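You operate a simulated robot arm through the tools that you are given. There is no shell and no other tool. Be economical: measure what you need, move in short steps, check, and stop when the job is done.

Carry out the task below with a simulated robot arm. There is one attempt and no reset: what you move stays moved.

JOB
Take the red weight on the top of the check bench and put it away on the top of the battery cart. Then take the blue can on the third board from the bottom of the grey shelf and put it away on the second board from the bottom of the grey shelf. Then take the blue bottle and leave it on the bottom board of the grey shelf. Then take the pink pad and leave it on the third board from the bottom of the grey shelf. Do these in the order given. Set down upright: red weight, blue can, blue bottle.

Only the result counts: the job must be done as asked and must still hold three seconds after the hand-in. Knocking over, shifting, dropping, spilling or breaking anything else fails it.

ROBOT AND FRAMES
A 7-joint arm with a fingered hand on a trunk, on a base that drives. Base frame: it is fixed to the floor where the robot stands at the start and does not move with it; the origin is under the middle of the robot, x ahead of it, y to its left, z up; the surface under the hand at the start is at about z = 0.9. Readings come in m, degrees, newtons and seconds.
With the tool pointing down near the work surface it reaches from about 0.34 to 0.7 m from the robot's upright axis, wherever it stands. Its first joint turns from -69.0 to 172.0 degrees. Places, roughly: blue bottle [1.25, 1.25, 1.5]; blue can [1, 1.25, 1.25]; bottom board of the grey shelf [0.3, 1.3, 0.2]; pink pad (8x7x3 cm) [2.9, -0.3, 0.9]; red weight [0.5, 0, 1]; second board of the grey shelf [0.3, 1.3, 0.6]; third board of the grey shelf [0.3, 1.3, 1.1]; top of the battery cart [-12.7, -15.6, 0.8]. Payload 3.2 kg.
The tool frame sits at the grasp point between the pads (the TCP): z along the fingers, y along the line on which they close. The tips reach 0.026 m beyond it. The gripper opens to 0.088 m. The gripper's body begins 0.03 m behind the TCP. The gripper is a hand of 5 fingers: y runs from the thumb to the fingers, the wrist lies at [-0.016, -0.108, -0.172] in the tool frame, and closing takes about 1.5 s.
Orientation is told as [roll, pitch, yaw] about the base's x, y, z axes, in that order, counted from this pose: with the fingers straight down and the wrist toward the robot, the tool's x, y and z point along [0, 1, 0], [1, 0, 0] and [0, 0, -1] of the base frame.

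CONTROLS
- The arm moves only by the tool drive_tool. Its argument "targets" is a list of rows, each a list of 6 numbers: the turn, a rotation vector about the tool's x, y, z in units of 8 degrees (1.0 is 8 degrees), then the shift along the tool's x, y, z in units of 30 mm (1.0 is 30 mm). In form: [[wx, wy, wz, x, y, z], ...]. A call has 1 to 8 rows; each row shifts and turns the commanded pose from where the row before left it, along the tool's axes as they then stand. "jaw" is the closure in counts, from 0 (fully open) to 255 (shut), set as the call begins (left out, the last holds). A call with a number of a shift or a turn outside -1 to 1 is refused whole. A row lasts 0.2 s, in which the tool goes at most 0.05 m and 8.6 degrees; a call with a longer step from one row to the next is refused whole, and so is a gripper value outside its range. Where a pose cannot be reached the arm comes as near as it can. A force on the tool above 40 N (or 10 N above the force at the start of the call, whichever is more), or a blocked arm, ends the call early, and 0.2 s more pass. Each finger travels about 0.072 m/s and halts on what it meets, pressing with about 26 N; the grip force reading is that of the motor and also rises with nothing between the fingers. The clock runs only during rows and for 0.2 s after the last one: add rows that do not move to give the fingers time. It gives the time, the measured TCP pose, the force on the tool (base axes), the opening and the grip force at its end, in the units of the frame above (readings bear some noise), with the torque about the TCP (base axes, N m) and any sound that the robot's microphone picked up.
- Cameras (640 x 400 px; columns grow to the right, rows downward): "scene" is now at [0.1325, 0.0146, 1.3628]; the picture's right is [0.18, -0.98, 0.00], its down [-0.61, -0.11, -0.79] and it looks along [0.77, 0.14, -0.62] (base axes); focal length 249 px, centre (320, 200). "wrist" rides on the gripper at [0.067, -0.097, -0.117] in the tool frame; the picture's right is [-0.71, 0.33, -0.62], its down [-0.65, -0.65, 0.39] and it looks along [-0.28, 0.68, 0.68] (tool axes); focal length 234 px, centre (320, 200).
- camera(camera): a new picture of that camera. The clock stands still meanwhile.
- raise_lower(by): slides the trunk up (or, below 0, down) by that many m; the arm and the scene camera ride with it, the base frame stays. It gives what a move gives, with no picture.
- base_move(legs): drives the robot by 1 to 6 legs, each [ahead, left, turn to the left] in m, m and degrees, along the robot's own axes; the way and the turn of a leg run together, so that a leg with both is an arc; at most 1.5 m and 180 degrees a leg. The arm and the cameras ride along, it lands a little off, and it stops where it bumps. It gives what a move gives.
- curl_fingers(index, middle, ring, little, thumb_bend, thumb_turn): sets how far each is bent, from 0 (flat) to 100 (curled in); at 30 the hand is open as for a grip, at 70 the pads meet at the TCP. One left out holds its place. A second passes; each finger stops where it meets its share of the squeeze, and holds until it gets a number again. A gripper value or a shape takes the hand back. It gives what a move gives, with no picture; readings hold the bend of each and the force on index, middle, ring, little, thumb and palm. thumb_turn goes from beside the hand (0) to across from the fingers (100), as for a grip.
- preshape(shape): the hand has 5 fingers and takes this shape, open, in about a second: jaw (thumb against the fingers, like two jaws); tri (thumb and two fingers); tip (a fingertip pinch); poke (one finger out to press); point (the index stretched); flat (the hand flat); cup (the hand cupped); fist (a fist). The gripper value then closes the fingers along that shape, each until it touches; the sizes above hold for jaw. It gives what a move gives, with no picture.
- aim_head(pan, tilt): turns the head with the scene camera to pan (to the left, within 86 degrees either way) and tilt (down, from -29 to 69), counted from straight ahead of the robot. It gives what a move gives.
- probe_pixels(camera, pixels): for up to 12 pixels [column, row] of the newest picture of that camera ("zoom" is the newest enlarged one), the place [x, y, z] in the base frame of the surface seen there, good to about 0.002 m. The clock stands still meanwhile.
- enlarge(camera, box): a new picture of the part [left, top, right, bottom] of that camera's present view, enlarged. The clock stands still meanwhile.
- job_done(): hands the job in; it is judged then, once.

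Keep the steps short. Do not move on a guess: measure, check each grasp and each placing, and mend mistakes. In all there are 110 turns and 82 pictures (those below and enlarged ones count). Leave the gripper open and the arm clear of the work at the hand-in unless told otherwise, and finish with a single line.

The tools are called as a command line: name --pt "numbers of a row" for each row, then --argument value for the rest, lists and objects as JSON in quotes. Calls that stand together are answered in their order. drive_tool: Moves the arm, as the interface text tells. Its arguments: {"type":"object","properties":{"targets":{"type":"array","items":{"type":"array","items":{"type":"number"}}},"jaw":{"type":"number"}},"required":["targets"]} The other tools are called the same way: raise_lower (by) slides the trunk up or down; preshape (shape) gives the hand a shape; curl_fingers (index, middle, ring, little, thumb_bend, thumb_turn) moves the fingers one by one; base_move (legs) drives the base; aim_head (pan, tilt) turns the head that bears the scene camera; camera (camera) takes a picture; probe_pixels (camera, pixels) gives the place of the surface under pixels of a picture; enlarge (camera, box) takes an enlarged picture of a part of a camera's view; job_done () hands the job in.

At the start:

```text
time_s: 0.0
position: [0.442, 0.0918, 1.0817]
orientation: [0.0, -0.1, 0.0]
force: [-0.4, 1.7, -0.1]
wrist_torque: [0.03, -0.01, -0.01]
opening: 0.0877
grasp_force: 0.0
shape: jaw
bend: [30.0, 30.0, 30.0, 30.0, 30.0, 97.0]
finger forces: [0.1, 0.0, 0.1, 0.0, 0.0, 0.0]
trunk travel left (down, up): [-0.675, 0.165]
robot x, y, heading: [-0.001, -0.0001, 0.0]
head pan, tilt: [10.2, 38.2]
```

scene: 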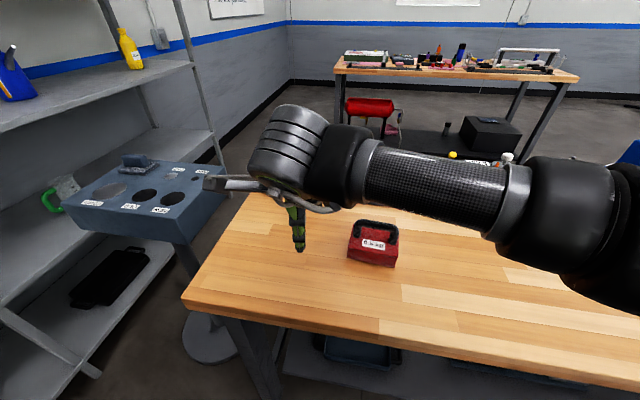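
wrist: 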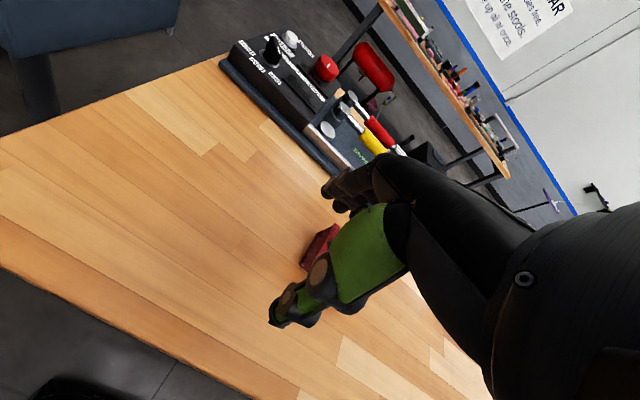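

I see the red weight with a black handle at scene (373,243). I'll enlarge it and measure it.

enlarge --camera "scene" --box '[320, 200, 440, 275]'

probe_pixels --camera "scene" --pixels '[[350, 238], [347, 261], [394, 267], [397, 247], [375, 232], [360, 222], [397, 226], [378, 224], [340, 270], [410, 285], [190, 300], [299, 250]]'

```text
5.33 times, centred on (380, 238) of scene
```

zoom: 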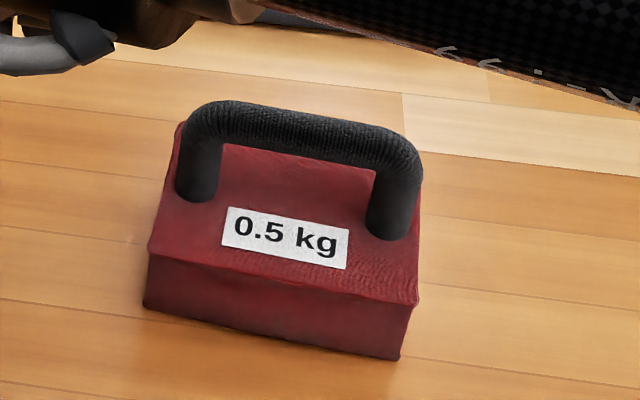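

```text
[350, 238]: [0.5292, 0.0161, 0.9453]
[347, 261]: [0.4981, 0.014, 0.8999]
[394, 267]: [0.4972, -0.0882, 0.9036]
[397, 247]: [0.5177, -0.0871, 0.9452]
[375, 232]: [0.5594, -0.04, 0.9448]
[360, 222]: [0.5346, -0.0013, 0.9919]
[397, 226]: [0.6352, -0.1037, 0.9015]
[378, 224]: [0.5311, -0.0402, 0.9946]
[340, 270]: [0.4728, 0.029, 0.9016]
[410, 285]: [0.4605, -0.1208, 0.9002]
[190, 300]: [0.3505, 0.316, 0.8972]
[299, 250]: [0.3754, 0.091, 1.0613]
```

probe_pixels --camera "zoom" --pixels '[[215, 115], [300, 122], [385, 142], [300, 145], [210, 185], [390, 225], [160, 240], [410, 295], [180, 130], [300, 110], [370, 128], [240, 105]]'

aim_head --pan -60 --tilt 20

camera --camera "scene"

```text
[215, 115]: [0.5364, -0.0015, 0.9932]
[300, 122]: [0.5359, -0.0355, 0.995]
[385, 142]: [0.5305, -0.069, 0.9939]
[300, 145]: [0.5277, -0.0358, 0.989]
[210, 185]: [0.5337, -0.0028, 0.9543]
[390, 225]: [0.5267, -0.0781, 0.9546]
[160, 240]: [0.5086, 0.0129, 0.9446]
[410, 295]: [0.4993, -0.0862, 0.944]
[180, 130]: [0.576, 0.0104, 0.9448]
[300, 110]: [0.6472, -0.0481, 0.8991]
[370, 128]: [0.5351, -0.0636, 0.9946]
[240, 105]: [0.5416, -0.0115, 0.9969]
```

```text
time_s: 1.4
position: [0.4413, 0.0918, 1.0823]
orientation: [0.0, 0.1, 0.0]
force: [-0.7, 0.1, 0.5]
wrist_torque: [0.0, 0.01, -0.01]
opening: 0.0877
grasp_force: 0.0
shape: jaw
bend: [30.0, 30.0, 30.0, 30.0, 30.0, 97.0]
finger forces: [0.0, 0.0, 0.1, 0.0, 0.0, 0.0]
trunk travel left (down, up): [-0.675, 0.165]
robot x, y, heading: [-0.0001, -0.0013, -0.2]
head pan, tilt: [-60.0, 20.0]
```

```text
78 pictures are left
```

scene: 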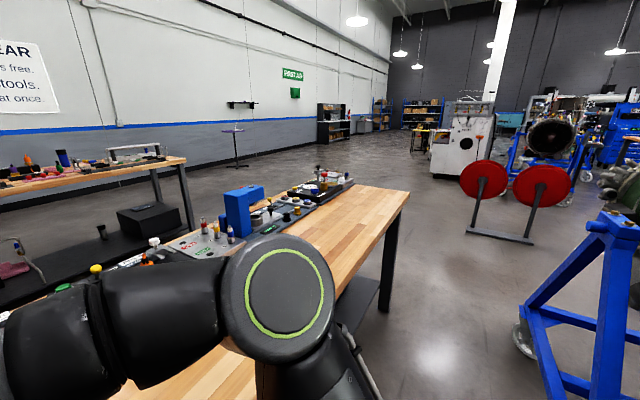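

The handle bar centre is about [0.536,-0.038,0.986], roughly along y. I'll move above it at the same height.

drive_tool --pt "0 0 0.15 -0.867 0.627 0" --pt "0 0 0.15 -0.867 0.627 0" --pt "0 0 0.15 -0.867 0.627 0" --pt "0 0 0.15 -0.867 0.627 0" --pt "0 0 0 -0.867 0.627 0" --pt "0 0 0 0 0 0" --jaw 0

aim_head --pan 0 --tilt 45

camera --camera "scene"

camera --camera "wrist"

```text
time_s: 2.8
position: [0.529, -0.0404, 1.0814]
orientation: [0.0, 0.0, -4.7]
force: [-0.6, -0.4, 0.6]
wrist_torque: [-0.04, 0.06, 0.01]
opening: 0.0877
grasp_force: 0.2
shape: jaw
bend: [30.0, 30.0, 30.0, 30.0, 30.0, 97.0]
finger forces: [0.0, 0.0, 0.0, 0.0, 0.1, 0.1]
trunk travel left (down, up): [-0.675, 0.165]
robot x, y, heading: [0.0011, 0.0005, 0.0]
head pan, tilt: [-60.0, 20.0]
```

```text
time_s: 4.1
position: [0.5293, -0.0408, 1.0816]
orientation: [0.0, 0.0, -4.8]
force: [0.6, 0.1, 0.1]
wrist_torque: [0.01, 0.0, 0.02]
opening: 0.0878
grasp_force: 0.0
shape: jaw
bend: [30.0, 30.0, 30.0, 30.0, 30.0, 97.0]
finger forces: [0.0, 0.0, 0.0, 0.0, 0.0, 0.0]
trunk travel left (down, up): [-0.675, 0.165]
robot x, y, heading: [-0.0036, 0.0025, -0.1]
head pan, tilt: [0.0, 45.0]
```

```text
77 pictures are left
```

scene: 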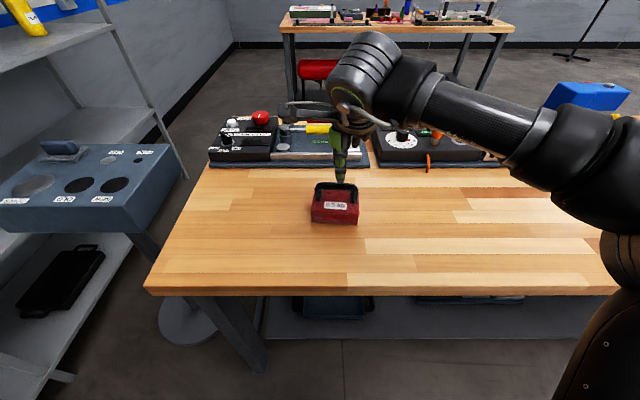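

```text
76 pictures are left
```

wrist: 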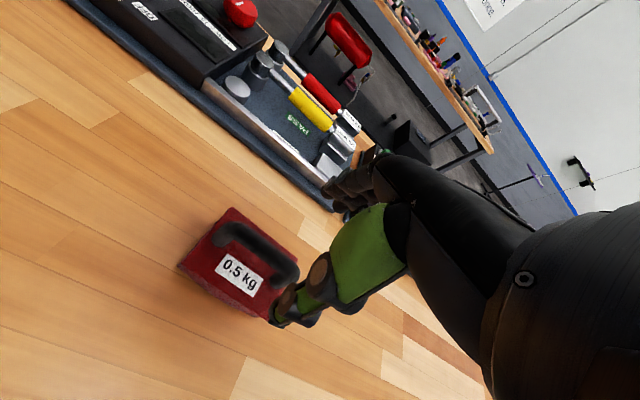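

Nearly over the handle (x 7 mm short). Descend partway with the correction and check.

drive_tool --pt "0 0 0 0.1 0.25 0.6" --pt "0 0 0 0 0 0.6" --pt "0 0 0 0 0 0.6" --pt "0 0 0 0 0 0.3" --pt "0 0 0 0 0 0"

enlarge --camera "scene" --box '[280, 130, 400, 235]'

camera --camera "wrist"

```text
time_s: 5.3
position: [0.5369, -0.0384, 1.018]
orientation: [0.0, 0.0, -4.8]
force: [0.6, -0.6, -0.7]
wrist_torque: [-0.02, 0.02, 0.0]
opening: 0.0879
grasp_force: 0.1
shape: jaw
bend: [30.0, 30.0, 30.0, 30.0, 30.0, 97.0]
finger forces: [0.0, 0.0, 0.0, 0.0, 0.1, 0.1]
trunk travel left (down, up): [-0.675, 0.165]
robot x, y, heading: [0.0038, -0.0013, 0.0]
head pan, tilt: [0.0, 45.0]
```

```text
3.81 times, centred on (340, 182) of scene
```

zoom: 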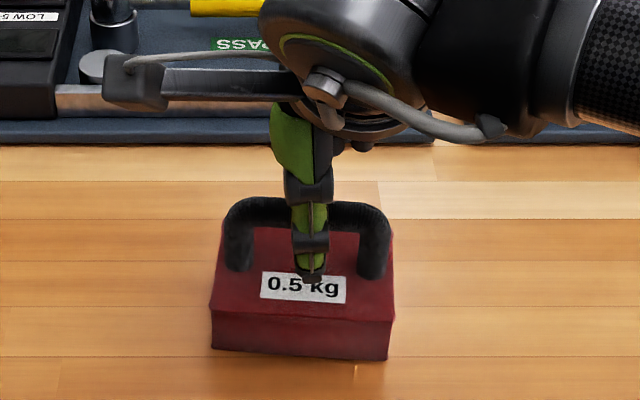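

```text
74 pictures are left
```

wrist: 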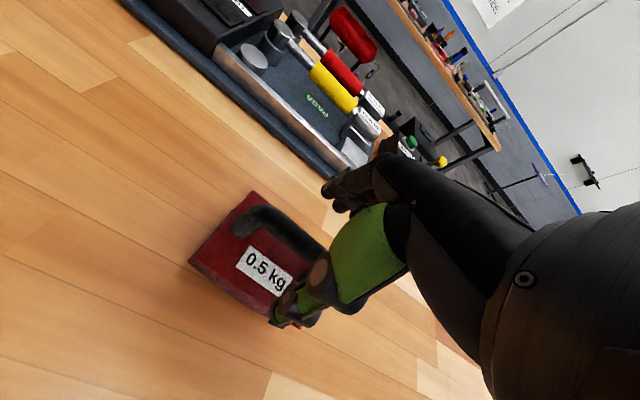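

The thumb is in front of the bar and the fingers behind it. Descend to z≈0.985 and close.

drive_tool --pt "0 0 0 0 0 0.4" --pt "0 0 0 0 0 0.4" --pt "0 0 0 0 0 0.3" --pt "0 0 0 0 0 0"

drive_tool --pt "0 0 0 0 0 0" --pt "0 0 0 0 0 0" --pt "0 0 0 0 0 0" --pt "0 0 0 0 0 0" --pt "0 0 0 0 0 0" --pt "0 0 0 0 0 0" --pt "0 0 0 0 0 0" --pt "0 0 0 0 0 0" --jaw 255

enlarge --camera "scene" --box '[280, 130, 400, 235]'

```text
time_s: 6.3
position: [0.5364, -0.0389, 0.9856]
orientation: [0.0, 0.0, -4.9]
force: [0.5, 0.1, 0.7]
wrist_torque: [-0.04, 0.04, 0.02]
opening: 0.0878
grasp_force: 0.1
shape: jaw
bend: [30.0, 30.0, 30.0, 30.0, 30.0, 97.0]
finger forces: [0.1, 0.0, 0.0, 0.0, 0.0, 0.0]
trunk travel left (down, up): [-0.675, 0.165]
robot x, y, heading: [-0.0023, -0.0011, 0.1]
head pan, tilt: [0.0, 45.0]
```

```text
time_s: 8.1
position: [0.5385, -0.0395, 0.9849]
orientation: [0.0, 0.1, -4.8]
force: [-1.1, -0.5, -0.2]
wrist_torque: [-0.01, -0.01, -0.04]
opening: 0.0083
grasp_force: 26.7
shape: jaw
bend: [62.0, 71.0, 71.0, 70.0, 81.0, 100.0]
finger forces: [16.5, 4.1, 1.7, 0.9, 26.5, 0.0]
trunk travel left (down, up): [-0.675, 0.165]
robot x, y, heading: [-0.0008, -0.0045, 0.1]
head pan, tilt: [0.0, 45.0]
```

```text
3.81 times, centred on (340, 182) of scene
```

zoom: 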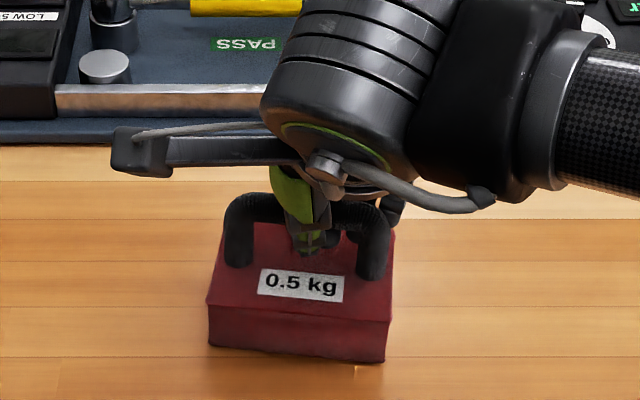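

Grip force 26 N, contact on index and thumb. Lift slowly by 9 cm and check.

drive_tool --pt "0 0 0 0 0 -0.3" --pt "0 0 0 0 0 -0.5" --pt "0 0 0 0 0 -0.7" --pt "0 0 0 0 0 -0.7" --pt "0 0 0 0 0 -0.8" --pt "0 0 0 0 0 0" --pt "0 0 0 0 0 0"

camera --camera "scene"

```text
time_s: 9.7
position: [0.5378, -0.0397, 1.076]
orientation: [0.0, 0.1, -4.7]
force: [-0.2, 0.3, -5.1]
wrist_torque: [-0.03, 0.0, -0.01]
opening: 0.0085
grasp_force: 26.0
shape: jaw
bend: [62.0, 71.0, 71.0, 70.0, 81.0, 100.0]
finger forces: [16.7, 4.3, 1.7, 0.9, 26.4, 0.2]
trunk travel left (down, up): [-0.675, 0.165]
robot x, y, heading: [0.0037, 0.0026, 0.3]
head pan, tilt: [0.0, 45.0]
```

```text
72 pictures are left
```

scene: 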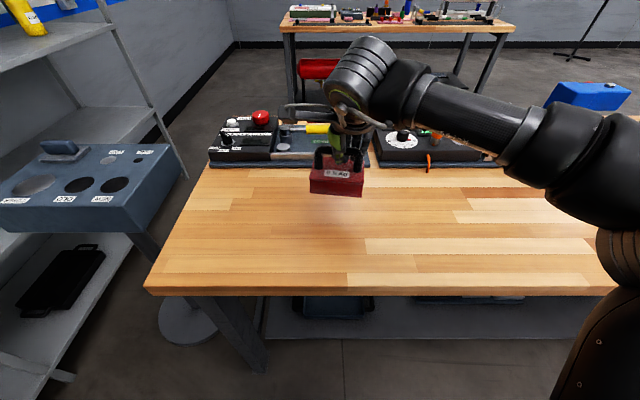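

The weight (5 N) hangs securely. Look right before driving.

aim_head --pan -86 --tilt 25

camera --camera "scene"

probe_pixels --camera "scene" --pixels '[[320, 380], [320, 300], [480, 380], [600, 380], [600, 300], [480, 300], [320, 220], [600, 220], [480, 220], [100, 380], [200, 300], [400, 180]]'

```text
time_s: 11.3
position: [0.5386, -0.0388, 1.0748]
orientation: [0.0, 0.1, -4.9]
force: [0.1, 1.0, -5.4]
wrist_torque: [-0.03, 0.0, 0.0]
opening: 0.0083
grasp_force: 25.6
shape: jaw
bend: [62.0, 71.0, 71.0, 70.0, 81.0, 100.0]
finger forces: [16.5, 4.2, 1.7, 0.9, 26.4, 0.0]
trunk travel left (down, up): [-0.675, 0.165]
robot x, y, heading: [0.0015, -0.0029, 0.0]
head pan, tilt: [-85.9, 25.0]
```

```text
71 pictures are left
```

scene: 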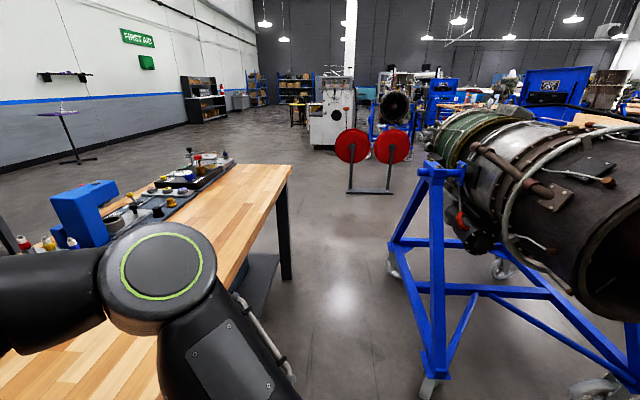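

```text
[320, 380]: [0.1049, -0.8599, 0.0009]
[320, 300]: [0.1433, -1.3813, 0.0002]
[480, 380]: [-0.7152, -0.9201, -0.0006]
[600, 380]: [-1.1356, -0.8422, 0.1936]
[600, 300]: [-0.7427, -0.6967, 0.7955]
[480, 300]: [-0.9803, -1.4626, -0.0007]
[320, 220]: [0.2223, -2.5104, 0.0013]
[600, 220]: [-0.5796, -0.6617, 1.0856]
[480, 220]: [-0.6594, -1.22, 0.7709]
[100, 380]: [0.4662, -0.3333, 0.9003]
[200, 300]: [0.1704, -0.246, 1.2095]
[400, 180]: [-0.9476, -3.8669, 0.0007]
```

Corridor to the right between bench and engine stand. Measure its edges and look left/behind as well.

probe_pixels --camera "scene" --pixels '[[438, 370], [428, 390], [440, 300], [438, 200], [393, 250], [392, 272], [430, 165], [290, 270], [283, 175], [365, 190], [390, 190], [240, 230]]'

aim_head --pan 86 --tilt 30

camera --camera "scene"

probe_pixels --camera "scene" --pixels '[[50, 380], [100, 300], [200, 380], [320, 300], [320, 380], [50, 220], [450, 250], [550, 350], [400, 390], [600, 150], [320, 150], [100, 150]]'

```text
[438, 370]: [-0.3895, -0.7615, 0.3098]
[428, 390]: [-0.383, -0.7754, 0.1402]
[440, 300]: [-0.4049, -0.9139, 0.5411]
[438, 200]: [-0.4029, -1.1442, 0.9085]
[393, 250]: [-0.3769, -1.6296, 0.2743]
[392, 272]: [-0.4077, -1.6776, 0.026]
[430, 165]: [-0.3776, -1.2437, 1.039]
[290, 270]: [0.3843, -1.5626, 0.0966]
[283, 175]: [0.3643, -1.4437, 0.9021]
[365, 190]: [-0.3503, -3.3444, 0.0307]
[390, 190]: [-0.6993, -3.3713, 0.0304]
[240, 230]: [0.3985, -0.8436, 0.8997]
```

```text
time_s: 13.9
position: [0.5382, -0.039, 1.0742]
orientation: [0.0, 0.1, -4.9]
force: [-0.3, 0.3, -4.9]
wrist_torque: [-0.01, -0.03, 0.01]
opening: 0.0086
grasp_force: 25.6
shape: jaw
bend: [62.0, 71.0, 71.0, 70.0, 81.0, 100.0]
finger forces: [16.5, 4.2, 1.7, 1.0, 26.3, 0.0]
trunk travel left (down, up): [-0.675, 0.165]
robot x, y, heading: [-0.0017, 0.002, 0.1]
head pan, tilt: [85.9, 30.0]
```

```text
70 pictures are left
```

scene: 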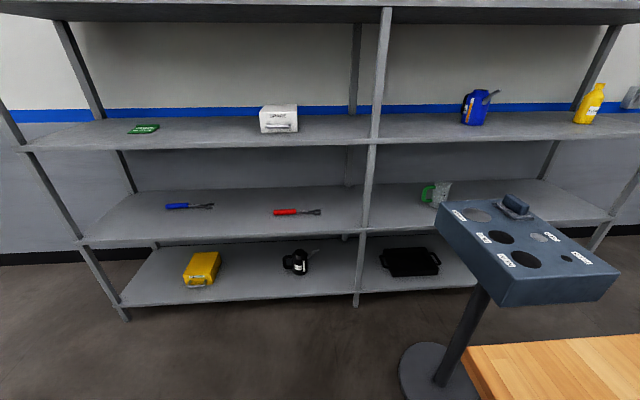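

```text
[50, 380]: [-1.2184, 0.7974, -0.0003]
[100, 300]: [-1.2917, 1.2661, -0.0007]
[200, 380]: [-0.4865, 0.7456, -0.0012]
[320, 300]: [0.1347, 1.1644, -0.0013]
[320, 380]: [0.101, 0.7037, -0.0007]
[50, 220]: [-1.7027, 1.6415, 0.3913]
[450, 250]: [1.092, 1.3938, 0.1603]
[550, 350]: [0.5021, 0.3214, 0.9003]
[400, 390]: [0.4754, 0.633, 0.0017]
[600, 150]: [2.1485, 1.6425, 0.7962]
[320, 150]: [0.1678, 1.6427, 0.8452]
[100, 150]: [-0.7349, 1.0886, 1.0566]
```

Corridor is 0.74 m wide between bench edge (x=0.364) and stand (x=-0.377). First tuck the arm in and up, then back off to look behind.

drive_tool --pt "0 0 0 0 -0.6 -0.5" --pt "0 0 0 0 -0.7 -0.5" --pt "0 0 0 0 -0.7 -0.5" --pt "0 0 0 0 -0.7 -0.5" --pt "0 0 0 0 -0.7 -0.3" --pt "0 0 0 0 -0.6 0" --pt "0 0 0 0 0 0"

base_move --legs '[[-0.5, 0.15, 0], [0, 0, 90], [0, 0, 90]]'

aim_head --pan 50 --tilt 15

camera --camera "scene"

```text
time_s: 15.5
position: [0.4188, -0.0294, 1.1457]
orientation: [0.0, 0.1, -4.9]
force: [-0.2, -0.4, -4.7]
wrist_torque: [-0.02, 0.03, 0.01]
opening: 0.0084
grasp_force: 26.1
shape: jaw
bend: [62.0, 71.0, 71.0, 70.0, 81.0, 100.0]
finger forces: [16.6, 4.1, 1.8, 0.8, 26.1, 0.1]
trunk travel left (down, up): [-0.675, 0.165]
robot x, y, heading: [0.0021, 0.0023, -0.1]
head pan, tilt: [85.9, 30.0]
```

```text
time_s: 18.2
position: [-0.0139, 0.0991, 1.1442]
orientation: [-0.2, 0.0, -4.7]
force: [0.5, -0.1, -5.7]
wrist_torque: [-0.02, -0.01, -0.01]
opening: 0.0087
grasp_force: 25.9
shape: jaw
bend: [62.0, 71.0, 71.0, 70.0, 82.0, 100.0]
finger forces: [16.7, 4.3, 1.9, 0.9, 26.4, 0.0]
trunk travel left (down, up): [-0.675, 0.165]
robot x, y, heading: [-0.4323, 0.1328, 0.1]
head pan, tilt: [85.9, 30.0]
stopped in leg 1: the robot was blocked; the commanded pose is now the measured one
```

```text
time_s: 19.2
position: [-0.0125, 0.0972, 1.1452]
orientation: [0.0, 0.0, -4.6]
force: [-0.4, 0.2, -4.2]
wrist_torque: [0.0, 0.01, 0.0]
opening: 0.0085
grasp_force: 26.1
shape: jaw
bend: [62.0, 71.0, 71.0, 70.0, 82.0, 100.0]
finger forces: [16.8, 4.3, 2.0, 0.9, 26.3, 0.0]
trunk travel left (down, up): [-0.675, 0.165]
robot x, y, heading: [-0.4318, 0.1292, -0.2]
head pan, tilt: [50.0, 15.0]
```

```text
69 pictures are left
```

scene: 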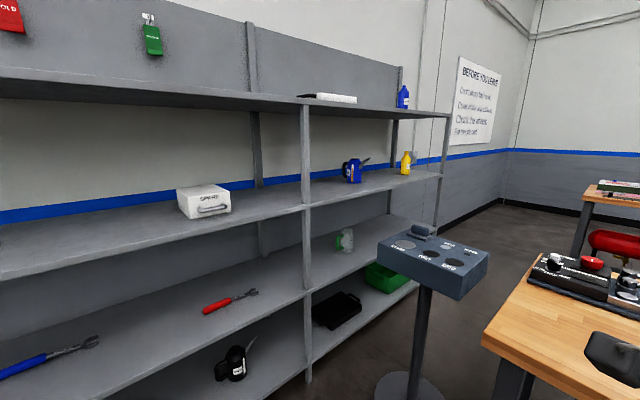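

Something behind blocked the base. Go a little ahead again and turn left to see what it is.

base_move --legs '[[0.2, 0.0, 0], [0, 0, 70]]'

aim_head --pan 86 --tilt 35

camera --camera "scene"

```text
time_s: 23.8
position: [-0.0585, 0.508, 1.1458]
orientation: [-0.1, 0.0, 65.1]
force: [0.9, -0.5, -4.4]
wrist_torque: [-0.01, 0.0, 0.03]
opening: 0.0086
grasp_force: 25.9
shape: jaw
bend: [62.0, 71.0, 71.0, 70.0, 82.0, 100.0]
finger forces: [16.0, 4.1, 1.6, 0.7, 24.8, 0.1]
trunk travel left (down, up): [-0.675, 0.165]
robot x, y, heading: [-0.2347, 0.1248, 69.8]
head pan, tilt: [50.0, 15.0]
```

```text
time_s: 24.8
position: [-0.0586, 0.5089, 1.1451]
orientation: [-0.1, 0.1, 65.0]
force: [0.3, -0.6, -5.2]
wrist_torque: [-0.01, 0.02, 0.0]
opening: 0.0087
grasp_force: 26.2
shape: jaw
bend: [62.0, 71.0, 71.0, 70.0, 82.0, 100.0]
finger forces: [16.0, 4.0, 1.7, 0.8, 24.9, 0.0]
trunk travel left (down, up): [-0.675, 0.165]
robot x, y, heading: [-0.2326, 0.126, 69.4]
head pan, tilt: [85.9, 35.0]
```

```text
68 pictures are left
```

scene: 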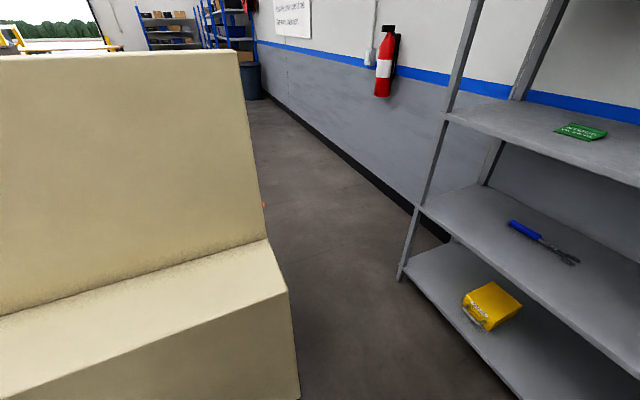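

A big beige cabinet stands behind. Measure its extents and the gap to the shelf.

probe_pixels --camera "scene" --pixels '[[295, 380], [285, 300], [266, 240], [240, 80], [100, 60], [10, 340], [10, 280], [310, 390], [405, 275], [265, 205], [280, 160], [150, 200]]'

base_move --legs '[[0, 0, -150]]'

aim_head --pan -50 --tilt 20

camera --camera "scene"

```text
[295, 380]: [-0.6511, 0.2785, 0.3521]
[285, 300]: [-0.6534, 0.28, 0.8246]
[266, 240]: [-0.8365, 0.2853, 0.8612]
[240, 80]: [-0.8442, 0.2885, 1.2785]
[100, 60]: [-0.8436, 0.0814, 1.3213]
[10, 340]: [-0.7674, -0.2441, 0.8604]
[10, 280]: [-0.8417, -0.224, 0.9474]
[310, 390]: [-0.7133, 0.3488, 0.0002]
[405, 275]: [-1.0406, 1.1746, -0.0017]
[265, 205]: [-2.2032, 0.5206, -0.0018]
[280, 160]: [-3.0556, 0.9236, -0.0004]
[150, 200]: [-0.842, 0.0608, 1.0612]
```

```text
time_s: 31.4
position: [-0.193, -0.2898, 1.1464]
orientation: [-0.1, -0.1, -85.4]
force: [0.7, -0.5, -4.6]
wrist_torque: [-0.01, 0.03, -0.02]
opening: 0.0086
grasp_force: 26.1
shape: jaw
bend: [62.0, 71.0, 71.0, 70.0, 83.0, 100.0]
finger forces: [14.7, 3.5, 1.6, 0.7, 22.7, 0.0]
trunk travel left (down, up): [-0.675, 0.165]
robot x, y, heading: [-0.2285, 0.1307, -80.5]
head pan, tilt: [85.9, 35.0]
```

```text
time_s: 33.6
position: [-0.1926, -0.289, 1.1468]
orientation: [0.0, 0.0, -85.6]
force: [0.3, -0.1, -4.8]
wrist_torque: [0.02, 0.0, 0.03]
opening: 0.0088
grasp_force: 26.6
shape: jaw
bend: [62.0, 71.0, 71.0, 70.0, 83.0, 100.0]
finger forces: [14.7, 3.5, 1.6, 0.7, 22.7, 0.0]
trunk travel left (down, up): [-0.675, 0.165]
robot x, y, heading: [-0.2336, 0.1285, -80.5]
head pan, tilt: [-50.0, 20.0]
```

```text
67 pictures are left
```

scene: 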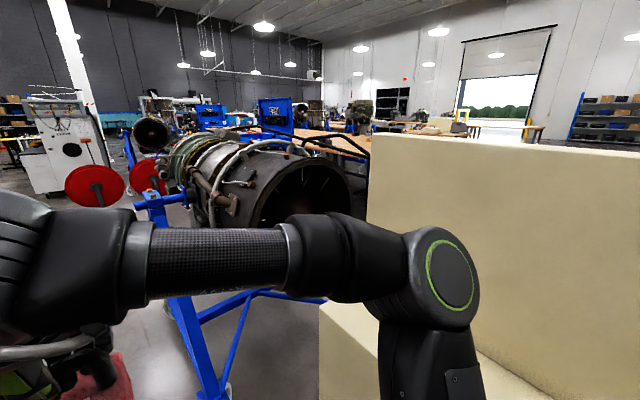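

The base radius is about 0.22 m, so the bench/engine corridor works. Face the bench again (elbow trailing), and strafe right through at x≈-0.02.

base_move --legs '[[0, 0, 80.5], [0.21, -0.13, 0]]'

base_move --legs '[[0, -1.0, 0]]'

```text
time_s: 38.9
position: [0.3928, -0.0379, 1.1456]
orientation: [0.0, 0.0, -5.3]
force: [0.1, 0.5, -4.9]
wrist_torque: [-0.02, 0.0, -0.01]
opening: 0.0085
grasp_force: 25.8
shape: jaw
bend: [62.0, 71.0, 71.0, 70.0, 83.0, 100.0]
finger forces: [14.2, 3.1, 1.5, 0.7, 21.9, 0.0]
trunk travel left (down, up): [-0.675, 0.165]
robot x, y, heading: [-0.0251, -0.0025, -0.5]
head pan, tilt: [-50.0, 20.0]
```

```text
time_s: 44.1
position: [0.3852, -1.0428, 1.1449]
orientation: [0.0, 0.0, -5.0]
force: [0.2, -0.1, -5.1]
wrist_torque: [-0.03, 0.01, -0.02]
opening: 0.0084
grasp_force: 26.1
shape: jaw
bend: [62.0, 71.0, 71.0, 70.0, 83.0, 100.0]
finger forces: [14.2, 3.2, 1.5, 0.7, 21.8, 0.0]
trunk travel left (down, up): [-0.675, 0.165]
robot x, y, heading: [-0.0296, -1.0114, -0.5]
head pan, tilt: [-50.0, 20.0]
```

Passed half the corridor. Continue, then turn right to look west.

base_move --legs '[[0, -1.4, 0], [0, 0, -100]]'

aim_head --pan -40 --tilt 15

camera --camera "scene"

```text
time_s: 55.3
position: [-0.1331, -2.828, 1.1449]
orientation: [0.0, 0.0, -104.3]
force: [0.1, -0.3, -4.8]
wrist_torque: [0.02, 0.03, 0.01]
opening: 0.0085
grasp_force: 25.7
shape: jaw
bend: [62.0, 71.0, 71.0, 70.0, 83.0, 100.0]
finger forces: [13.6, 2.7, 1.5, 0.7, 20.6, 0.1]
trunk travel left (down, up): [-0.675, 0.165]
robot x, y, heading: [-0.0345, -2.4203, -99.6]
head pan, tilt: [-50.0, 20.0]
```

```text
time_s: 56.0
position: [-0.1332, -2.8284, 1.1457]
orientation: [-0.1, 0.0, -104.3]
force: [0.5, -1.4, -5.4]
wrist_torque: [0.04, 0.0, 0.02]
opening: 0.0086
grasp_force: 26.2
shape: jaw
bend: [62.0, 71.0, 71.0, 70.0, 83.0, 100.0]
finger forces: [13.6, 2.8, 1.4, 0.7, 20.6, 0.1]
trunk travel left (down, up): [-0.675, 0.165]
robot x, y, heading: [-0.0342, -2.4196, -99.6]
head pan, tilt: [-40.0, 15.0]
```

```text
66 pictures are left
```

scene: 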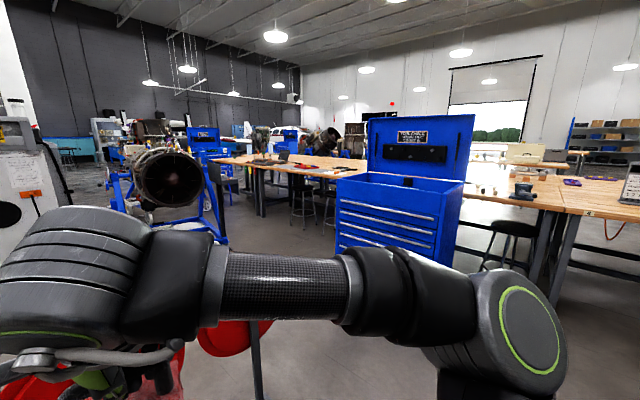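

The arm blocks the view. Turn to face -x and look left over the free floor, measuring landmarks.

base_move --legs '[[0, 0, -80]]'

aim_head --pan 45 --tilt 15

camera --camera "scene"

probe_pixels --camera "scene" --pixels '[[100, 390], [200, 390], [320, 390], [450, 390], [550, 390], [320, 300], [200, 300], [450, 300], [100, 250], [200, 250], [320, 250], [450, 250]]'

```text
time_s: 59.9
position: [-0.4523, -2.3912, 1.1449]
orientation: [0.0, 0.0, 175.1]
force: [-0.4, 0.1, -5.2]
wrist_torque: [-0.01, -0.01, 0.01]
opening: 0.0085
grasp_force: 26.1
shape: jaw
bend: [62.0, 71.0, 71.0, 70.0, 83.0, 100.0]
finger forces: [13.4, 2.6, 1.4, 0.5, 20.2, 0.0]
trunk travel left (down, up): [-0.675, 0.165]
robot x, y, heading: [-0.0336, -2.4222, 180.0]
head pan, tilt: [-40.0, 15.0]
```

```text
time_s: 61.5
position: [-0.4526, -2.3916, 1.1455]
orientation: [-0.1, 0.1, 175.2]
force: [0.7, 0.7, -5.6]
wrist_torque: [0.03, -0.01, 0.01]
opening: 0.0086
grasp_force: 26.2
shape: jaw
bend: [62.0, 71.0, 71.0, 70.0, 83.0, 100.0]
finger forces: [13.4, 2.6, 1.5, 0.6, 20.3, 0.0]
trunk travel left (down, up): [-0.675, 0.165]
robot x, y, heading: [-0.0371, -2.4203, 179.5]
head pan, tilt: [45.0, 15.0]
```

```text
65 pictures are left
```

scene: 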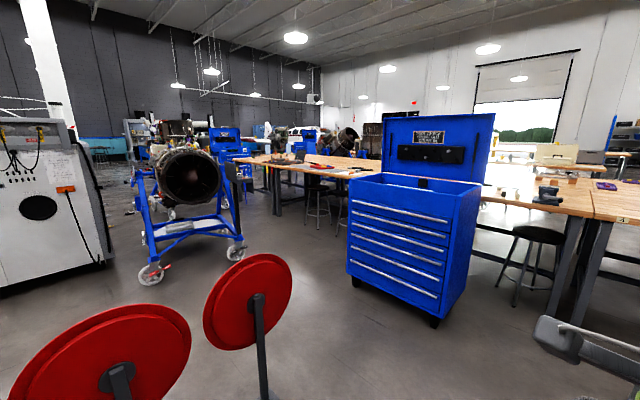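

```text
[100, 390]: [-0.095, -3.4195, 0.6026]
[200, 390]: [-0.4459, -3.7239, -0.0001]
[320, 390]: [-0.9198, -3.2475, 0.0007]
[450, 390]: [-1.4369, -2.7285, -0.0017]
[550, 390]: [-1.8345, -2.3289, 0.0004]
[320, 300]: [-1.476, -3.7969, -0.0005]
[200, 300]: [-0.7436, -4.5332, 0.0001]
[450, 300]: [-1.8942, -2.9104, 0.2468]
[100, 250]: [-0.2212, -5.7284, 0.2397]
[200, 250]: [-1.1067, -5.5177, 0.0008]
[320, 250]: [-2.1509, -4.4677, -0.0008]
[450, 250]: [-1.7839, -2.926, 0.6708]
```

probe_pixels --camera "scene" --pixels '[[238, 252], [152, 275], [356, 283], [432, 322], [278, 212], [312, 222], [260, 205], [244, 200], [255, 167], [330, 180], [245, 185], [225, 160]]'

enlarge --camera "scene" --box '[120, 100, 400, 275]'

```text
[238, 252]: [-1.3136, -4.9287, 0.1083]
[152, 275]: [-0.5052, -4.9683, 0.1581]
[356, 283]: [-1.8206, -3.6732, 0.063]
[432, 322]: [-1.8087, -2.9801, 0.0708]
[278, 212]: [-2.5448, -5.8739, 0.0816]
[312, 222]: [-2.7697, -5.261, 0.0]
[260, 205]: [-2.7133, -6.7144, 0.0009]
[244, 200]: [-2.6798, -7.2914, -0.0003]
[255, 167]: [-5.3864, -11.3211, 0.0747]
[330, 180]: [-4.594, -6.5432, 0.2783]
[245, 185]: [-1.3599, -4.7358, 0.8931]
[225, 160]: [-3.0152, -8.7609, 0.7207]
```

```text
2.29 times, centred on (260, 188) of scene
```

zoom: 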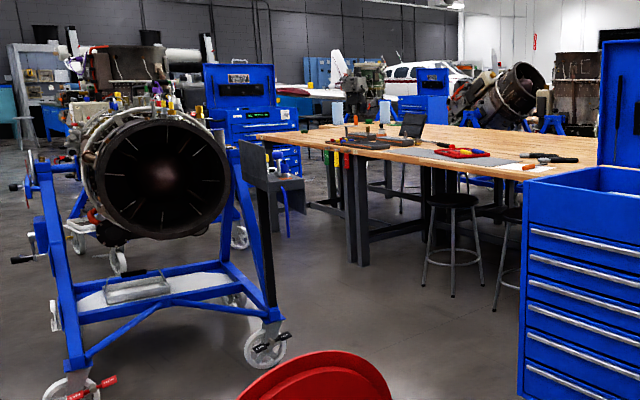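

Waypoints: around the red discs and past the toolbox, then between engine stand 2 (x≈-1.3) and the long table (x≈-2.5). Heading -90, drive in legs.

base_move --legs '[[0, 0, 90.5], [0, -1.24, 0], [1.4, 0, 0], [0.35, -0.55, 0]]'

aim_head --pan 0 --tilt 15

camera --camera "scene"

```text
time_s: 81.4
position: [-1.8707, -4.5872, 1.146]
orientation: [0.0, 0.1, -94.8]
force: [0.4, 0.0, -4.6]
wrist_torque: [-0.01, 0.01, -0.01]
opening: 0.0085
grasp_force: 26.2
shape: jaw
bend: [63.0, 71.0, 71.0, 70.0, 83.0, 100.0]
finger forces: [13.2, 2.5, 1.5, 0.6, 19.9, 0.1]
trunk travel left (down, up): [-0.675, 0.165]
robot x, y, heading: [-1.8411, -4.1704, -90.1]
head pan, tilt: [45.0, 15.0]
```

```text
time_s: 82.5
position: [-1.8706, -4.5871, 1.1459]
orientation: [-0.1, 0.1, -94.9]
force: [0.4, -0.1, -4.9]
wrist_torque: [-0.01, 0.02, -0.02]
opening: 0.0083
grasp_force: 25.7
shape: jaw
bend: [63.0, 71.0, 71.0, 70.0, 83.0, 100.0]
finger forces: [13.3, 2.5, 1.5, 0.6, 20.0, 0.1]
trunk travel left (down, up): [-0.675, 0.165]
robot x, y, heading: [-1.8405, -4.1696, -90.0]
head pan, tilt: [0.0, 15.0]
```

```text
63 pictures are left
```

scene: 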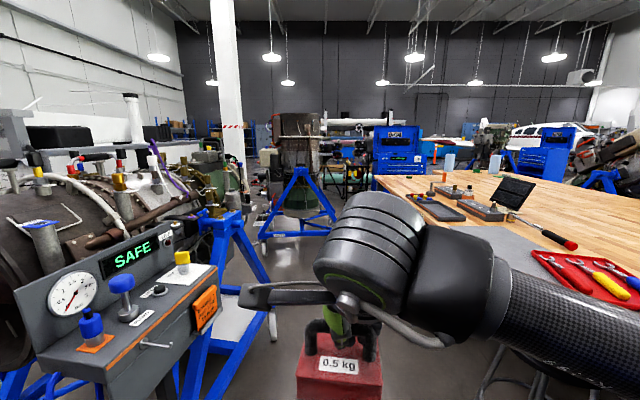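

Very good odometry. A console juts out from stand 2 at left; measure clearances ahead.

probe_pixels --camera "scene" --pixels '[[216, 268], [218, 310], [268, 275], [272, 340], [382, 180], [378, 190], [330, 215], [262, 238], [420, 230], [375, 182], [300, 260], [345, 195]]'

aim_head --pan -5 --tilt 35

camera --camera "scene"

```text
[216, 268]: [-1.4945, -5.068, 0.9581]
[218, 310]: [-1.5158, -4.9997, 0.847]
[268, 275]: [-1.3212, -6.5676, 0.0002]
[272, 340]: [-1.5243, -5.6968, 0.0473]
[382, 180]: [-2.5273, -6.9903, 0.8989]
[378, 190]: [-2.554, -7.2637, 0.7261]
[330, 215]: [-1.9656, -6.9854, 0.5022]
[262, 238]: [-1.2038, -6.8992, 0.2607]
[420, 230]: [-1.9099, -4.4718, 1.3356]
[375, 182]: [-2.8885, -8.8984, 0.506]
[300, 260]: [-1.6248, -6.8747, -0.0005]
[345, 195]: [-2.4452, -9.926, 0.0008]
```

```text
time_s: 83.4
position: [-1.8695, -4.5869, 1.1452]
orientation: [0.0, 0.2, -94.9]
force: [0.5, 0.7, -4.0]
wrist_torque: [0.0, 0.04, -0.02]
opening: 0.0084
grasp_force: 26.1
shape: jaw
bend: [63.0, 71.0, 71.0, 70.0, 83.0, 100.0]
finger forces: [13.2, 2.5, 1.5, 0.6, 20.0, 0.0]
trunk travel left (down, up): [-0.675, 0.165]
robot x, y, heading: [-1.8408, -4.1682, -90.4]
head pan, tilt: [-5.0, 35.0]
```

```text
62 pictures are left
```

scene: 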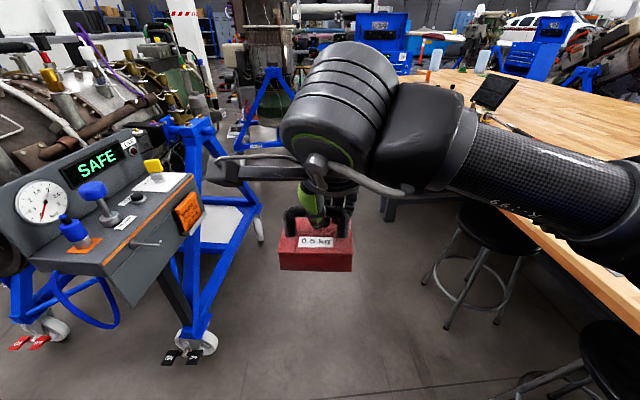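

enlarge --camera "scene" --box '[200, 20, 480, 195]'

probe_pixels --camera "scene" --pixels '[[425, 280], [448, 328], [500, 310], [460, 220], [205, 348], [262, 235], [245, 150], [380, 310], [560, 240], [390, 215], [270, 120], [380, 240]]'

```text
2.29 times, centred on (340, 108) of scene
```

zoom: 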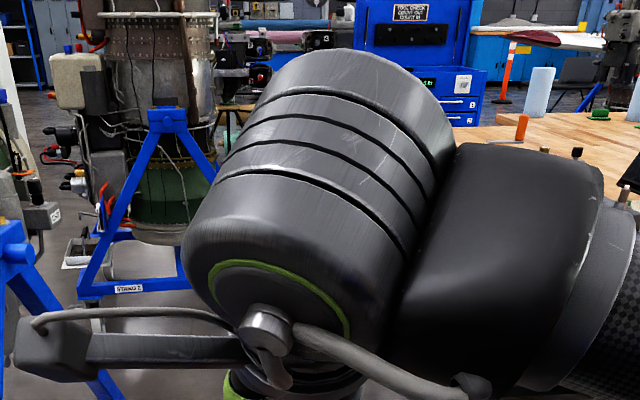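

```text
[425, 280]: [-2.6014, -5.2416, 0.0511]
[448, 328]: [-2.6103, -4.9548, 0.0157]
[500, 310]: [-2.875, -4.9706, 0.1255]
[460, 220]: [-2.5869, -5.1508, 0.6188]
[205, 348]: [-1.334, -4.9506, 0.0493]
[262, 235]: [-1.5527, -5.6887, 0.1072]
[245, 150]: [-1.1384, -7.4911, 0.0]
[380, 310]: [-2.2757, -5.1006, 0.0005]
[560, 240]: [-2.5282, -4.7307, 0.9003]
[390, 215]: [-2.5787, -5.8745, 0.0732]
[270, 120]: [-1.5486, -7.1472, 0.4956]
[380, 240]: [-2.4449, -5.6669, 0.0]
```

Drive on to about (-2.0,-5.5) to view the next gap.

base_move --legs '[[1.35, -0.17, 0]]'

aim_head --pan 20 --tilt 25

camera --camera "scene"

```text
time_s: 90.2
position: [-2.0469, -5.9537, 1.1451]
orientation: [-0.2, 0.1, -95.2]
force: [-0.1, 0.3, -5.3]
wrist_torque: [0.02, 0.03, -0.04]
opening: 0.0086
grasp_force: 25.7
shape: jaw
bend: [63.0, 71.0, 71.0, 70.0, 83.0, 100.0]
finger forces: [13.1, 2.5, 1.4, 0.6, 20.0, 0.0]
trunk travel left (down, up): [-0.675, 0.165]
robot x, y, heading: [-2.0131, -5.5356, -90.3]
head pan, tilt: [-5.0, 35.0]
```

```text
time_s: 91.1
position: [-2.0474, -5.9532, 1.1454]
orientation: [-0.2, 0.1, -95.1]
force: [0.0, -0.1, -4.2]
wrist_torque: [-0.01, -0.01, 0.03]
opening: 0.0083
grasp_force: 25.6
shape: jaw
bend: [63.0, 71.0, 71.0, 70.0, 83.0, 100.0]
finger forces: [13.2, 2.6, 1.4, 0.7, 20.1, 0.1]
trunk travel left (down, up): [-0.675, 0.165]
robot x, y, heading: [-2.0145, -5.5374, -90.1]
head pan, tilt: [20.0, 25.0]
```

```text
60 pictures are left
```

scene: 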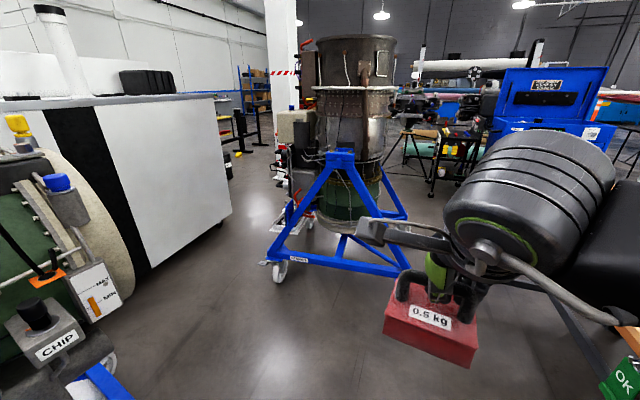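

probe_pixels --camera "scene" --pixels '[[282, 272], [268, 262], [405, 268], [350, 255], [404, 212], [228, 212], [218, 225], [250, 200], [440, 195], [495, 150], [255, 245], [310, 205]]'

aim_head --pan -15 --tilt 5

camera --camera "scene"

```text
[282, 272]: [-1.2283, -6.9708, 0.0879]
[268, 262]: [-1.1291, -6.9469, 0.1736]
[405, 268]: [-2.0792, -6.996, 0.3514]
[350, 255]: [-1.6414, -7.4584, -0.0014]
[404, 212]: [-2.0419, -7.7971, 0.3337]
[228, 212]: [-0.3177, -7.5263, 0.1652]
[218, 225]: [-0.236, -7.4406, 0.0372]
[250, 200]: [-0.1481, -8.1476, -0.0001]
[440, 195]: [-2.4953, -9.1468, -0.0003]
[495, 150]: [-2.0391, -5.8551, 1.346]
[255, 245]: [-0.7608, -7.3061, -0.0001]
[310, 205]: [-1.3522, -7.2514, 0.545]
```

```text
time_s: 92.2
position: [-2.0488, -5.9533, 1.1446]
orientation: [-0.1, 0.2, -95.3]
force: [0.1, -0.2, -4.9]
wrist_torque: [0.03, 0.03, 0.03]
opening: 0.0087
grasp_force: 25.8
shape: jaw
bend: [63.0, 71.0, 71.0, 70.0, 83.0, 100.0]
finger forces: [13.3, 2.5, 1.6, 0.7, 20.1, 0.1]
trunk travel left (down, up): [-0.675, 0.165]
robot x, y, heading: [-2.0179, -5.535, -90.4]
head pan, tilt: [-15.0, 5.0]
```

```text
59 pictures are left
```

scene: 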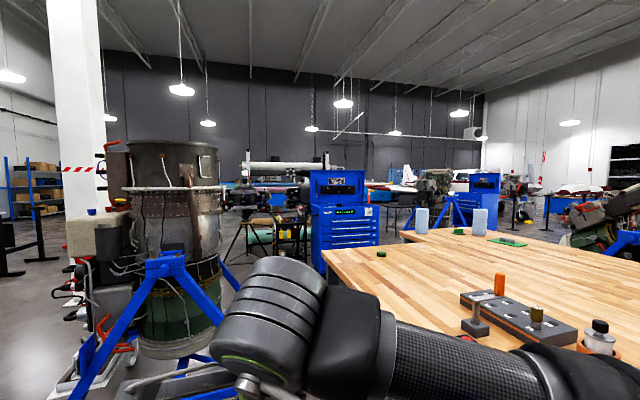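

Right gap is only 0.45 m; the left passage (x≈-0.3 to -1.13) is wide. Check the corridor between stands 2 and 3.

aim_head --pan 55 --tilt 25

camera --camera "scene"

probe_pixels --camera "scene" --pixels '[[250, 200], [300, 200], [350, 220], [250, 260], [300, 260], [220, 300], [260, 320], [320, 300], [200, 380], [280, 380], [350, 300], [400, 200]]'

```text
time_s: 93.6
position: [-2.0496, -5.9536, 1.1451]
orientation: [-0.1, 0.0, -95.2]
force: [0.8, -0.9, -4.7]
wrist_torque: [0.03, -0.01, 0.0]
opening: 0.0082
grasp_force: 25.5
shape: jaw
bend: [63.0, 71.0, 71.0, 70.0, 83.0, 100.0]
finger forces: [13.2, 2.5, 1.3, 0.6, 20.0, 0.0]
trunk travel left (down, up): [-0.675, 0.165]
robot x, y, heading: [-2.019, -5.5378, -90.2]
head pan, tilt: [55.0, 25.0]
```

```text
58 pictures are left
```

scene: 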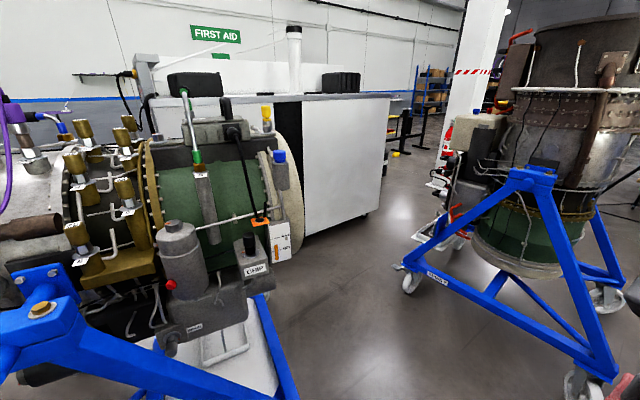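

```text
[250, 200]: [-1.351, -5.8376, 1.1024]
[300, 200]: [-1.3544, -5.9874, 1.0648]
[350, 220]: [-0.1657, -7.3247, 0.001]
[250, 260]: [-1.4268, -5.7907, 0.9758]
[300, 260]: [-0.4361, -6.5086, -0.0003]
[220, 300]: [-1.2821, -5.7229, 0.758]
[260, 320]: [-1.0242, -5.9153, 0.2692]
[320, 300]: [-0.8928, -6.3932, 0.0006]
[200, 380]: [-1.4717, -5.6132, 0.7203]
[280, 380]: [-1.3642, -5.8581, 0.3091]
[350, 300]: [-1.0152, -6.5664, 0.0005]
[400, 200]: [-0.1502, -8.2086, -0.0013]
```

probe_pixels --camera "scene" --pixels '[[306, 231], [340, 225], [366, 212], [385, 150], [330, 98], [440, 210], [452, 150], [480, 120], [530, 175], [520, 240], [520, 110], [412, 280]]'

```text
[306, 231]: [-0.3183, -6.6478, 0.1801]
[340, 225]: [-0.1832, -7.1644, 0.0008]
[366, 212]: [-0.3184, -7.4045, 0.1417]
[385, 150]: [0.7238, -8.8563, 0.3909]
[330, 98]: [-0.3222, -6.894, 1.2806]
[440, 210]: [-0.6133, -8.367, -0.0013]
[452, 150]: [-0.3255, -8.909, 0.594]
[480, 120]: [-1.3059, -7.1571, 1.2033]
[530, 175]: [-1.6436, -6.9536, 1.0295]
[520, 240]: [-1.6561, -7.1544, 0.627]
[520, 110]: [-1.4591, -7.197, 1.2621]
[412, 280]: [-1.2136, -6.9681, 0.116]
```

Plan: south to y≈-6.45, face -45°, slide east between the stands to x≈-0.78.

base_move --legs '[[0.46, 0, 0], [0, 0, 45], [0.315, -0.315, 0]]'

base_move --legs '[[0.884, 0.884, 0]]'

aim_head --pan -20 --tilt 20

camera --camera "scene"

```text
time_s: 100.7
position: [-1.7515, -6.7628, 1.1444]
orientation: [-0.1, 0.1, -50.1]
force: [-0.2, -0.1, -5.0]
wrist_torque: [0.0, -0.01, 0.0]
opening: 0.0084
grasp_force: 26.2
shape: jaw
bend: [63.0, 71.0, 71.0, 70.0, 83.0, 100.0]
finger forces: [13.1, 2.4, 1.4, 0.5, 19.9, 0.1]
trunk travel left (down, up): [-0.675, 0.165]
robot x, y, heading: [-2.0211, -6.4453, -45.4]
head pan, tilt: [55.0, 25.0]
```

```text
time_s: 107.0
position: [-0.5008, -6.7649, 1.1459]
orientation: [-0.1, 0.0, -49.4]
force: [1.3, 0.3, -5.3]
wrist_torque: [0.01, 0.01, 0.04]
opening: 0.0084
grasp_force: 26.2
shape: jaw
bend: [63.0, 71.0, 71.0, 70.0, 83.0, 100.0]
finger forces: [13.1, 2.4, 1.4, 0.6, 19.9, 0.1]
trunk travel left (down, up): [-0.675, 0.165]
robot x, y, heading: [-0.7763, -6.4509, -44.5]
head pan, tilt: [55.0, 25.0]
```

```text
time_s: 108.5
position: [-0.501, -6.7642, 1.1446]
orientation: [0.0, 0.0, -49.4]
force: [0.1, -0.7, -4.1]
wrist_torque: [-0.01, -0.01, -0.03]
opening: 0.0084
grasp_force: 26.0
shape: jaw
bend: [63.0, 71.0, 71.0, 70.0, 83.0, 100.0]
finger forces: [13.0, 2.4, 1.4, 0.6, 20.0, 0.0]
trunk travel left (down, up): [-0.675, 0.165]
robot x, y, heading: [-0.7795, -6.4512, -44.8]
head pan, tilt: [-20.0, 20.0]
```

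```text
57 pictures are left
```

scene: 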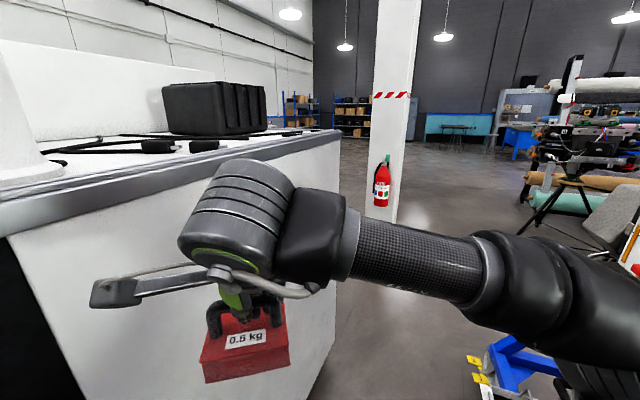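

Clear. Measure the pillar, turn to -90 and look ahead.

probe_pixels --camera "scene" --pixels '[[368, 212], [395, 222], [430, 210], [450, 170], [400, 245], [545, 190], [500, 150], [480, 195]]'

base_move --legs '[[0, 0, -45.3], [1.1, 0.05, 0]]'

aim_head --pan 0 --tilt 12

camera --camera "scene"

```text
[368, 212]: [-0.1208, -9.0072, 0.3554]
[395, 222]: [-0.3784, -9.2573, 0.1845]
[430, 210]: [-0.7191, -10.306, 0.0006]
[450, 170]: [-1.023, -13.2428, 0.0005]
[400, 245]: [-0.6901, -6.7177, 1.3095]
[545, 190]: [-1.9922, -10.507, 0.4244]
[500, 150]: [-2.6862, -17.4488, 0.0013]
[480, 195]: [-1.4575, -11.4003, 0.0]
```

```text
time_s: 116.2
position: [-0.7532, -7.9652, 1.1446]
orientation: [0.0, 0.2, -94.5]
force: [-0.8, -0.4, -5.7]
wrist_torque: [0.01, 0.06, -0.05]
opening: 0.0083
grasp_force: 26.2
shape: jaw
bend: [63.0, 71.0, 71.0, 70.0, 83.0, 100.0]
finger forces: [13.0, 2.2, 1.4, 0.7, 19.8, 0.0]
trunk travel left (down, up): [-0.675, 0.165]
robot x, y, heading: [-0.7255, -7.5448, -89.5]
head pan, tilt: [-20.0, 20.0]
```

```text
time_s: 117.0
position: [-0.752, -7.9641, 1.1446]
orientation: [-0.1, 0.1, -94.6]
force: [0.9, -0.1, -4.9]
wrist_torque: [0.0, 0.0, 0.01]
opening: 0.0082
grasp_force: 26.2
shape: jaw
bend: [63.0, 71.0, 71.0, 70.0, 83.0, 100.0]
finger forces: [13.0, 2.2, 1.3, 0.7, 19.8, 0.1]
trunk travel left (down, up): [-0.675, 0.165]
robot x, y, heading: [-0.724, -7.5501, -89.8]
head pan, tilt: [0.0, 12.0]
```

```text
56 pictures are left
```

scene: 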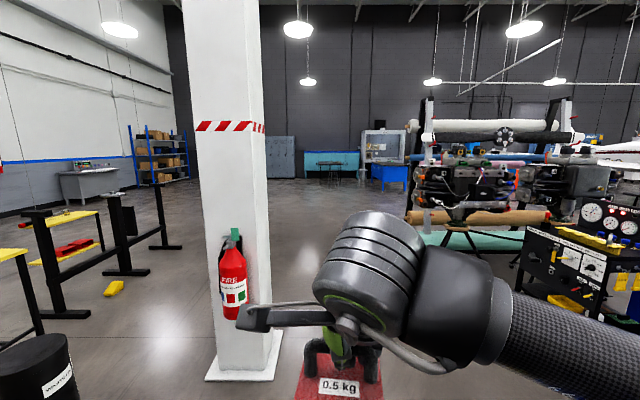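

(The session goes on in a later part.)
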